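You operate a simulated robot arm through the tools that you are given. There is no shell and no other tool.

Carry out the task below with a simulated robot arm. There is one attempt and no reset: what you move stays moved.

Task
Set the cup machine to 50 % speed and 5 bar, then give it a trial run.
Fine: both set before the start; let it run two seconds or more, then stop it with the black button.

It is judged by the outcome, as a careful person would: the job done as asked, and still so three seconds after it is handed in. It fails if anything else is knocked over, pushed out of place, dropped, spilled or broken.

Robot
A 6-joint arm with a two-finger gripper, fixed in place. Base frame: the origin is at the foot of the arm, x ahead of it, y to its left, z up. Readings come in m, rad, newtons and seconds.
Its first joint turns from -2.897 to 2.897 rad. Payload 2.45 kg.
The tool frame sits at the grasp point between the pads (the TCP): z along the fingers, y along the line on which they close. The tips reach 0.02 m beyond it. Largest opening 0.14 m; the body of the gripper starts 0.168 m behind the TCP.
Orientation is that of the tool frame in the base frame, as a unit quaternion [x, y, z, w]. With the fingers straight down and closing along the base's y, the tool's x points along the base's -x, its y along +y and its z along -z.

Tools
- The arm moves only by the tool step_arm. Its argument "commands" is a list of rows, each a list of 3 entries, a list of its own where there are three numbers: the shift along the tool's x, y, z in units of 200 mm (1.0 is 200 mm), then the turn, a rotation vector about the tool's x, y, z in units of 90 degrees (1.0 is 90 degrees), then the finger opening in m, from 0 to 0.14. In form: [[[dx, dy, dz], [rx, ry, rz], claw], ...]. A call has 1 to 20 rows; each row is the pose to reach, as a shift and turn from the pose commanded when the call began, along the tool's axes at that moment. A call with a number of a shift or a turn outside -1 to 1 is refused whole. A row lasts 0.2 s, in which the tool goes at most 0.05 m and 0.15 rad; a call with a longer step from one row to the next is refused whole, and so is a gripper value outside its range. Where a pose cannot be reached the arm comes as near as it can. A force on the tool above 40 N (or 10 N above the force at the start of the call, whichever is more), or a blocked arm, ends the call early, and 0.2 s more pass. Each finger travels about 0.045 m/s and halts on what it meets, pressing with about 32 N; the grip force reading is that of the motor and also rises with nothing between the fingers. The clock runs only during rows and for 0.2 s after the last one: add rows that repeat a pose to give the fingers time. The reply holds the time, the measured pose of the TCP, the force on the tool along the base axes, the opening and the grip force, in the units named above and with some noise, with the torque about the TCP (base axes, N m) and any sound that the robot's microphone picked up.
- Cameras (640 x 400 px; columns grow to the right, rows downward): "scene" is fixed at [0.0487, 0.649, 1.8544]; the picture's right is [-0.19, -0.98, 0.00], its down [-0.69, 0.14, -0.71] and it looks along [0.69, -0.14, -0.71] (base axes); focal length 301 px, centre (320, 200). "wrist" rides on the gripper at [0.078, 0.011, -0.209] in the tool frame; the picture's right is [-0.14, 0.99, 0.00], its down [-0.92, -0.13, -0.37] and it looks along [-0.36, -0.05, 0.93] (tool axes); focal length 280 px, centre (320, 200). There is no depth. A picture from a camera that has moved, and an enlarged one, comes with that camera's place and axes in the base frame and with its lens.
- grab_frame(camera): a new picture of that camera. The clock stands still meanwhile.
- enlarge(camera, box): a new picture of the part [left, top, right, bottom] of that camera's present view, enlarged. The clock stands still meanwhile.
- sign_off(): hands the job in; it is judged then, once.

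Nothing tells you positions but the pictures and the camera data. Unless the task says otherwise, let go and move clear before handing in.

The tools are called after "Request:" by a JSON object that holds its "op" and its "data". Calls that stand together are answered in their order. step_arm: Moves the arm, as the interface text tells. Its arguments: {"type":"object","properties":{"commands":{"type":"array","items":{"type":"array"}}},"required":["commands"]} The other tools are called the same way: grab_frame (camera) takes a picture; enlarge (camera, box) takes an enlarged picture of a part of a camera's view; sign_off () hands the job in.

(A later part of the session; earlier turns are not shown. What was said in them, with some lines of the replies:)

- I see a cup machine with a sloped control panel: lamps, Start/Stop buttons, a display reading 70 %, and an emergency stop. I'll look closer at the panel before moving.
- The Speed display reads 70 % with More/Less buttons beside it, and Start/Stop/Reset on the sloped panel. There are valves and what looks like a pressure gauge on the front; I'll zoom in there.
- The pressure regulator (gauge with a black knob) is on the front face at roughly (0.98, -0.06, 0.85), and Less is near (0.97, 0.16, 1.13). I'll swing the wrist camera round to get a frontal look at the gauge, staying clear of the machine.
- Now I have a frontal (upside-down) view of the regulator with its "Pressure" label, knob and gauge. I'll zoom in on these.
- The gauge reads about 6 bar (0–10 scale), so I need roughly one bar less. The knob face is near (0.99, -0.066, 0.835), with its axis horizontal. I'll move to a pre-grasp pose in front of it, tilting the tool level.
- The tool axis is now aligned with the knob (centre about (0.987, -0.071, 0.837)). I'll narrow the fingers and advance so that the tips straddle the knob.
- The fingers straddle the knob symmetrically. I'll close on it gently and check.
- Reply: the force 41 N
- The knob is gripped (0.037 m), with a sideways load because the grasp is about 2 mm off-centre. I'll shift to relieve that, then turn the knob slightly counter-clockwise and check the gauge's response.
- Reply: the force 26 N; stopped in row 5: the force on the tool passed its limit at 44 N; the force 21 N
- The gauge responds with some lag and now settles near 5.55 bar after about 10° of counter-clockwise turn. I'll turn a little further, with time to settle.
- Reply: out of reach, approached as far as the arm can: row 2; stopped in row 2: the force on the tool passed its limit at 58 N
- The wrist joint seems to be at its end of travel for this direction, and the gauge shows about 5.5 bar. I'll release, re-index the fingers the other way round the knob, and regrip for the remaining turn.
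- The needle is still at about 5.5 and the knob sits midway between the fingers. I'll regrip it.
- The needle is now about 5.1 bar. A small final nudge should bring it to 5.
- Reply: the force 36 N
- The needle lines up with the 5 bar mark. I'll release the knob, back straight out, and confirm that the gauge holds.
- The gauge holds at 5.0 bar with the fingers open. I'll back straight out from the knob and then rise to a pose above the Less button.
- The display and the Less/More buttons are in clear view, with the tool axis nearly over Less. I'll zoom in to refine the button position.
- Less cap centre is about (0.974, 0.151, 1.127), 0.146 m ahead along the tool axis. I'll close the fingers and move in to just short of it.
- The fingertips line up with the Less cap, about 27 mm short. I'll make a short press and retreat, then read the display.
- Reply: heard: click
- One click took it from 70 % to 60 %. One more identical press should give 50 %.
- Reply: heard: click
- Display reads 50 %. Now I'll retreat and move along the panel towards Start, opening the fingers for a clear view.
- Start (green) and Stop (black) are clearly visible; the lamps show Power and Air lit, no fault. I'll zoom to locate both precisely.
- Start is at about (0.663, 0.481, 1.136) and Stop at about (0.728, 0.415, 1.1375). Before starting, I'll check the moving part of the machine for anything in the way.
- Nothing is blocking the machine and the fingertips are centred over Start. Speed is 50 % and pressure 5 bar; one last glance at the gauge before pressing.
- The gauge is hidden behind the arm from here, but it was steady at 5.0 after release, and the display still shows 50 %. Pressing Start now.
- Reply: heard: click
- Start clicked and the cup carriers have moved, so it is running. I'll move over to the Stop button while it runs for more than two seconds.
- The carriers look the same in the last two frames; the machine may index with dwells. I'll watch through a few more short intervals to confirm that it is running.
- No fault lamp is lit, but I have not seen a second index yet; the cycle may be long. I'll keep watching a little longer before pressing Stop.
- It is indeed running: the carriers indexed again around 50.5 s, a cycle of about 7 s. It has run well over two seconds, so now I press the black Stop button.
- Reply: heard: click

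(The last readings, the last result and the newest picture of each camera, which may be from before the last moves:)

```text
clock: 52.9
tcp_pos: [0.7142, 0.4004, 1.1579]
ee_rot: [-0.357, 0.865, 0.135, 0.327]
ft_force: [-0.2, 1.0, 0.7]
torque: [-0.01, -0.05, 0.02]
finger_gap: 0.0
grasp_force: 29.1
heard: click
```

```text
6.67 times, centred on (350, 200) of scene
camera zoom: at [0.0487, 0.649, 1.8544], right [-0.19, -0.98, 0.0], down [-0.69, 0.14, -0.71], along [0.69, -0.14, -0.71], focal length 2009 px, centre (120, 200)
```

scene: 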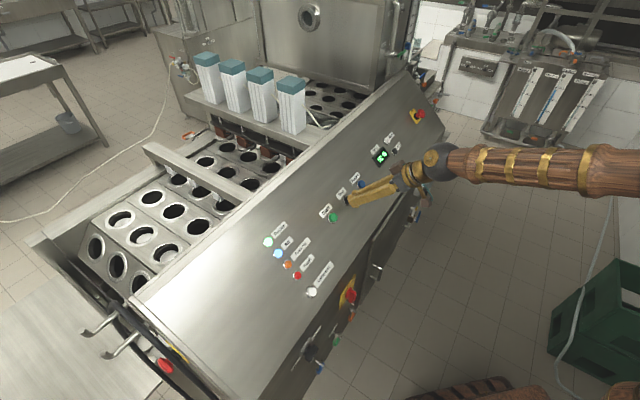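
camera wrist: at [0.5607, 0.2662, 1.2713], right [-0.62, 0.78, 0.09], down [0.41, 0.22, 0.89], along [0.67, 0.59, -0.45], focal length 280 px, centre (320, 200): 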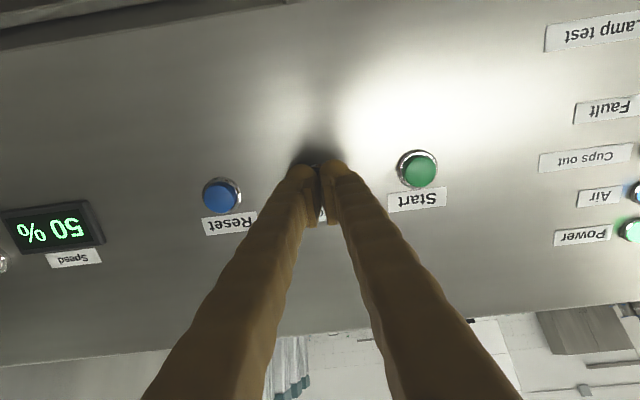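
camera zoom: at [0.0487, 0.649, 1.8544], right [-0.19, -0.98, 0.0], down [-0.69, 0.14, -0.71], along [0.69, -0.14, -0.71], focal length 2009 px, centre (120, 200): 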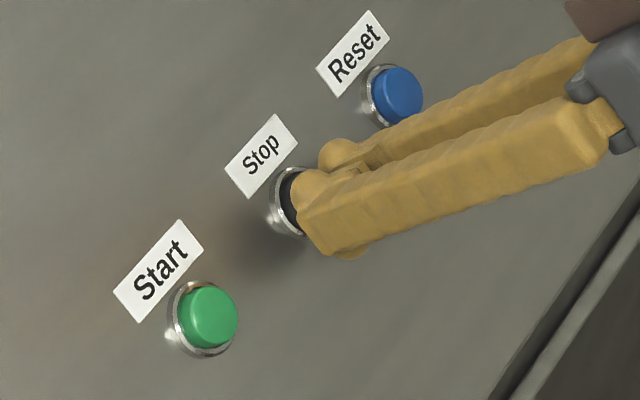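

Stop clicked. I'll back away from the panel and check that the machine stays stopped and the settings hold.

Request:
{"op": "step_arm", "data": {"commands": [[[0, 0, -0.15], [0, 0, 0], 0.0], [[0, 0, -0.35], [0, 0, 0], 0.0], [[0, 0, -0.55], [0, 0, 0], 0.0], [[0, 0, -0.75], [0, 0, 0], 0.0]]}}

Request:
{"op": "step_arm", "data": {"commands": [[[0.1, -0.2, 0], [0, 0, 0], 0.04], [[0.2, -0.4, 0], [0, 0, 0], 0.08], [[0.3, -0.6, 0], [0, 0, 0], 0.12], [[0.4, -0.8, 0], [0, 0, 0], 0.14], [[0.5, -1.0, 0], [0, 0, 0], 0.14]]}}

Request:
{"op": "step_arm", "data": {"commands": [[[0.1, -0.2, 0], [0, 0, 0], 0.14], [[0.2, -0.4, 0], [0, 0, 0], 0.14], [[0.3, -0.6, 0], [0, 0, 0], 0.14], [[0.4, -0.8, 0], [0, 0, 0], 0.14], [[0.5, -1.0, 0], [0, 0, 0], 0.14]]}}

Request:
{"op": "grab_frame", "data": {"camera": "wrist"}}

Request:
{"op": "grab_frame", "data": {"camera": "scene"}}

```text
clock: 53.9
tcp_pos: [0.6435, 0.3309, 1.271]
ee_rot: [-0.356, 0.865, 0.134, 0.328]
ft_force: [-0.6, -0.9, 0.8]
torque: [0.0, 0.0, 0.01]
finger_gap: 0.0
grasp_force: 29.4
```

```text
clock: 55.1
tcp_pos: [0.7308, 0.1352, 1.2063]
ee_rot: [-0.356, 0.865, 0.134, 0.328]
ft_force: [-0.5, -0.1, -0.1]
torque: [-0.01, 0.01, -0.02]
finger_gap: 0.1017
grasp_force: 0.0
```

```text
clock: 56.3
tcp_pos: [0.8199, -0.0601, 1.1382]
ee_rot: [-0.357, 0.864, 0.134, 0.328]
ft_force: [0.3, 0.2, 0.4]
torque: [-0.05, 0.02, 0.0]
finger_gap: 0.14
grasp_force: 0.1
```

```text
taken
camera wrist: at [0.6695, -0.1898, 1.2439], right [-0.62, 0.78, 0.09], down [0.41, 0.22, 0.89], along [0.67, 0.59, -0.45], focal length 280 px, centre (320, 200)
```

wrist: 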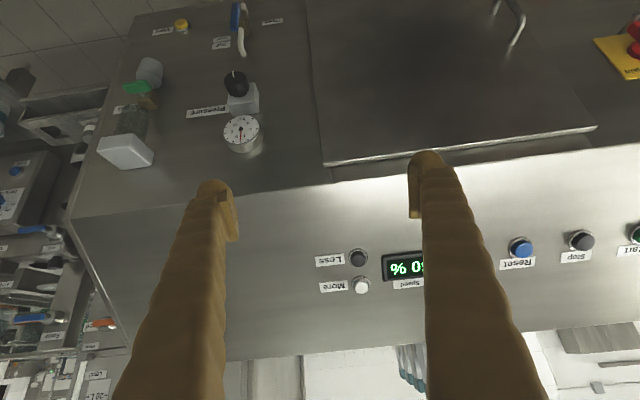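

```text
taken
```

scene: 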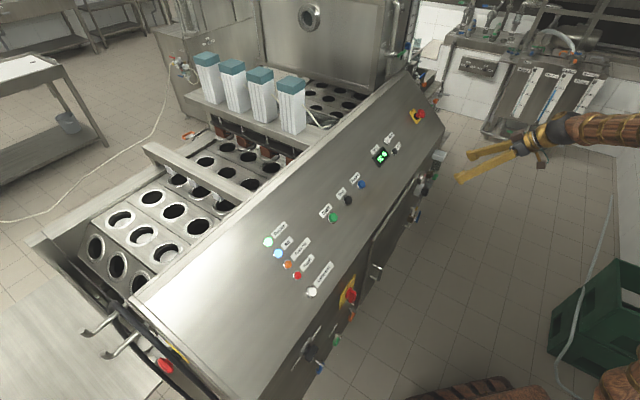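

Request:
{"op": "enlarge", "data": {"camera": "wrist", "box": [200, 60, 280, 165]}}

Request:
{"op": "enlarge", "data": {"camera": "scene", "box": [310, 110, 420, 230]}}

Request:
{"op": "step_arm", "data": {"commands": [[[0, 0, 0], [0, 0, 0], 0.14], [[0, 0, 0], [0, 0, 0], 0.14]]}}

Request:
{"op": "enlarge", "data": {"camera": "scene", "box": [20, 100, 320, 300]}}

Request:
{"op": "step_arm", "data": {"commands": [[[0, 0, 0], [0, 0, 0], 0.14], [[0, 0, 0], [0, 0, 0], 0.14]]}}

Request:
{"op": "enlarge", "data": {"camera": "scene", "box": [20, 100, 320, 300]}}

Request:
{"op": "step_arm", "data": {"commands": [[[0, 0, 0], [0, 0, 0], 0.14], [[0, 0, 0], [0, 0, 0], 0.14]]}}

Request:
{"op": "enlarge", "data": {"camera": "scene", "box": [20, 100, 320, 300]}}

Request:
{"op": "step_arm", "data": {"commands": [[[0, 0, 0], [0, 0, 0], 0.14], [[0, 0, 0], [0, 0, 0], 0.14]]}}

Request:
{"op": "enlarge", "data": {"camera": "scene", "box": [20, 100, 320, 300]}}

```text
3.81 times, centred on (240, 112) of wrist
camera zoom: at [0.6695, -0.1898, 1.2439], right [-0.62, 0.78, 0.09], down [0.41, 0.22, 0.89], along [0.67, 0.59, -0.45], focal length 1068 px, centre (625, 533)
```

zoom: 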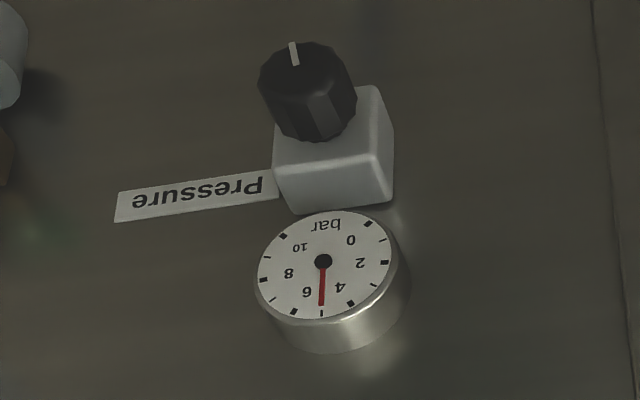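

```text
3.33 times, centred on (365, 170) of scene
camera zoom: at [0.0487, 0.649, 1.8544], right [-0.19, -0.98, 0.0], down [-0.69, 0.14, -0.71], along [0.69, -0.14, -0.71], focal length 1005 px, centre (170, 300)
```

zoom: 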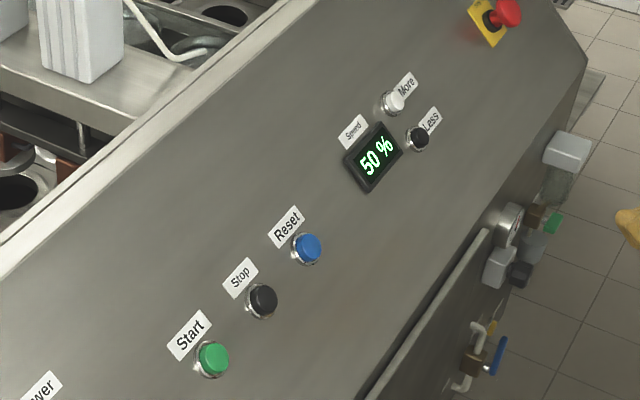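

```text
clock: 56.9
tcp_pos: [0.8197, -0.0583, 1.1395]
ee_rot: [-0.357, 0.864, 0.135, 0.327]
ft_force: [0.9, -0.5, -0.9]
torque: [-0.02, 0.02, -0.03]
finger_gap: 0.1399
grasp_force: 0.0
```

```text
2.00 times, centred on (170, 200) of scene
camera zoom: at [0.0487, 0.649, 1.8544], right [-0.19, -0.98, 0.0], down [-0.69, 0.14, -0.71], along [0.69, -0.14, -0.71], focal length 603 px, centre (620, 200)
```

zoom: 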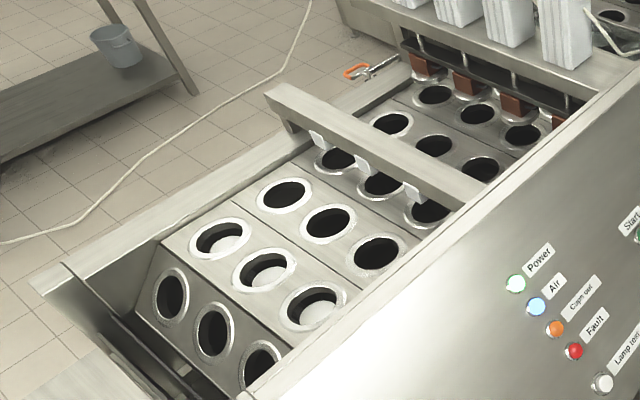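

```text
clock: 57.5
tcp_pos: [0.8179, -0.0584, 1.1387]
ee_rot: [-0.356, 0.865, 0.135, 0.327]
ft_force: [0.1, 0.5, -0.3]
torque: [-0.01, 0.0, -0.01]
finger_gap: 0.1398
grasp_force: 0.0
```

```text
2.00 times, centred on (170, 200) of scene
camera zoom: at [0.0487, 0.649, 1.8544], right [-0.19, -0.98, 0.0], down [-0.69, 0.14, -0.71], along [0.69, -0.14, -0.71], focal length 603 px, centre (620, 200)
```

zoom: 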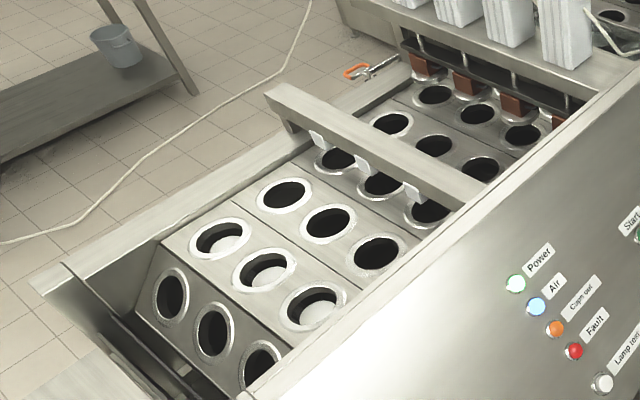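

```text
clock: 58.1
tcp_pos: [0.8191, -0.0593, 1.1393]
ee_rot: [-0.357, 0.865, 0.135, 0.327]
ft_force: [0.2, 0.5, 0.0]
torque: [-0.02, 0.02, 0.01]
finger_gap: 0.1397
grasp_force: 0.1
```

```text
2.00 times, centred on (170, 200) of scene
camera zoom: at [0.0487, 0.649, 1.8544], right [-0.19, -0.98, 0.0], down [-0.69, 0.14, -0.71], along [0.69, -0.14, -0.71], focal length 603 px, centre (620, 200)
```

zoom: 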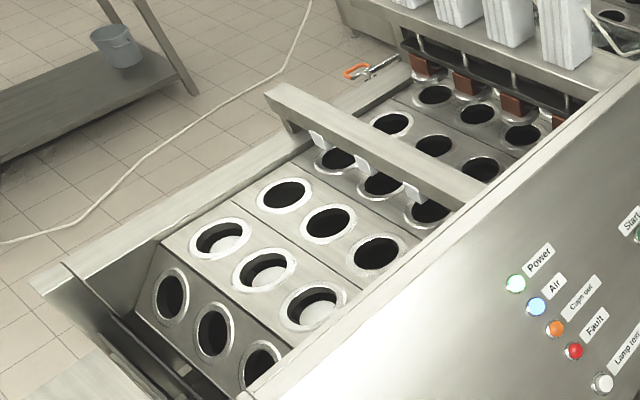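

```text
clock: 58.7
tcp_pos: [0.8188, -0.0583, 1.1391]
ee_rot: [-0.356, 0.865, 0.135, 0.327]
ft_force: [-0.3, 0.3, -0.6]
torque: [-0.01, 0.01, -0.02]
finger_gap: 0.1401
grasp_force: 0.1
```

```text
2.00 times, centred on (170, 200) of scene
camera zoom: at [0.0487, 0.649, 1.8544], right [-0.19, -0.98, 0.0], down [-0.69, 0.14, -0.71], along [0.69, -0.14, -0.71], focal length 603 px, centre (620, 200)
```

zoom: 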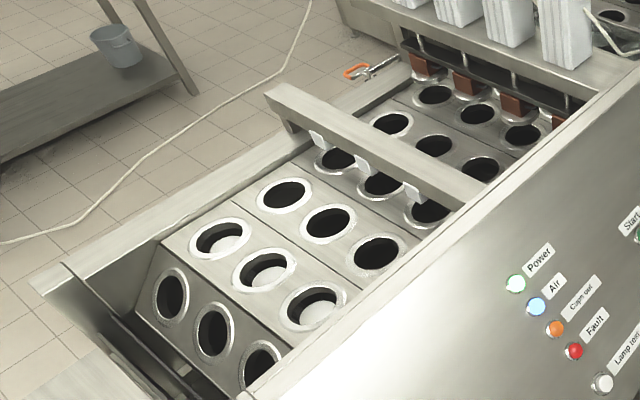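

Gauge still reads 5 bar, display 50 %, and no index motion occurred when the next cycle would have been due. One more short wait to be certain.

Request:
{"op": "step_arm", "data": {"commands": [[[0, 0, 0], [0, 0, 0], 0.14], [[0, 0, 0], [0, 0, 0], 0.14], [[0, 0, 0], [0, 0, 0], 0.14], [[0, 0, 0], [0, 0, 0], 0.14]]}}

Request:
{"op": "grab_frame", "data": {"camera": "scene"}}

Request:
{"op": "step_arm", "data": {"commands": [[[0, 0, 0], [0, 0, 0], 0.14], [[0, 0, 0], [0, 0, 0], 0.14], [[0, 0, 0], [0, 0, 0], 0.14]]}}

Request:
{"op": "grab_frame", "data": {"camera": "scene"}}

```text
clock: 59.7
tcp_pos: [0.8189, -0.0591, 1.1384]
ee_rot: [-0.355, 0.865, 0.135, 0.328]
ft_force: [-0.4, -0.1, 0.2]
torque: [0.02, 0.03, 0.01]
finger_gap: 0.1401
grasp_force: 0.1
```

```text
taken
```

scene: 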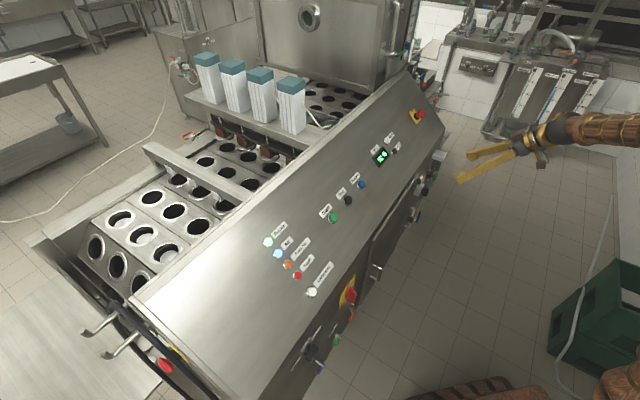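

```text
clock: 60.5
tcp_pos: [0.819, -0.0593, 1.1377]
ee_rot: [-0.356, 0.864, 0.136, 0.328]
ft_force: [-0.1, -0.7, 0.4]
torque: [0.0, -0.01, 0.02]
finger_gap: 0.14
grasp_force: 0.1
```

```text
taken
```

scene: 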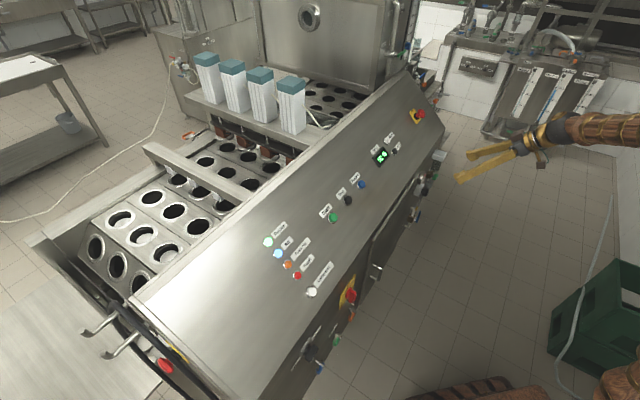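

The machine has stayed still well past its next cycle. It is set to 50 % and 5 bar, it ran for about 9 seconds and was stopped with the black button, and the arm is clear. I'm handing the job in.

Request:
{"op": "sign_off", "data": {}}

```text
The job is handed in.
```

The cup machine is set to 50 % speed and 5 bar. It had its trial run and is stopped again, and I've handed the job in.

- **Pressure:** I turned the regulator knob down from about 6 bar. The gauge read 5.0 bar before the start and again after the stop.
- **Speed:** two presses of Less took the display from 70 % to 50 %, and it still reads 50 %.
- **Trial run:** both were set before I pressed Start. The machine ran for about 9 to 10 seconds, and I saw the cup carriers index during that time.
- **Stop:** I stopped it with the black Stop button. No carrier moved in the roughly 8 seconds after that, which is longer than the machine's cycle of about 7 seconds.

The Fault and Cups out lamps stayed off in every check. Nothing else appeared moved or knocked in the camera views, and the arm is clear of the machine with its fingers open.
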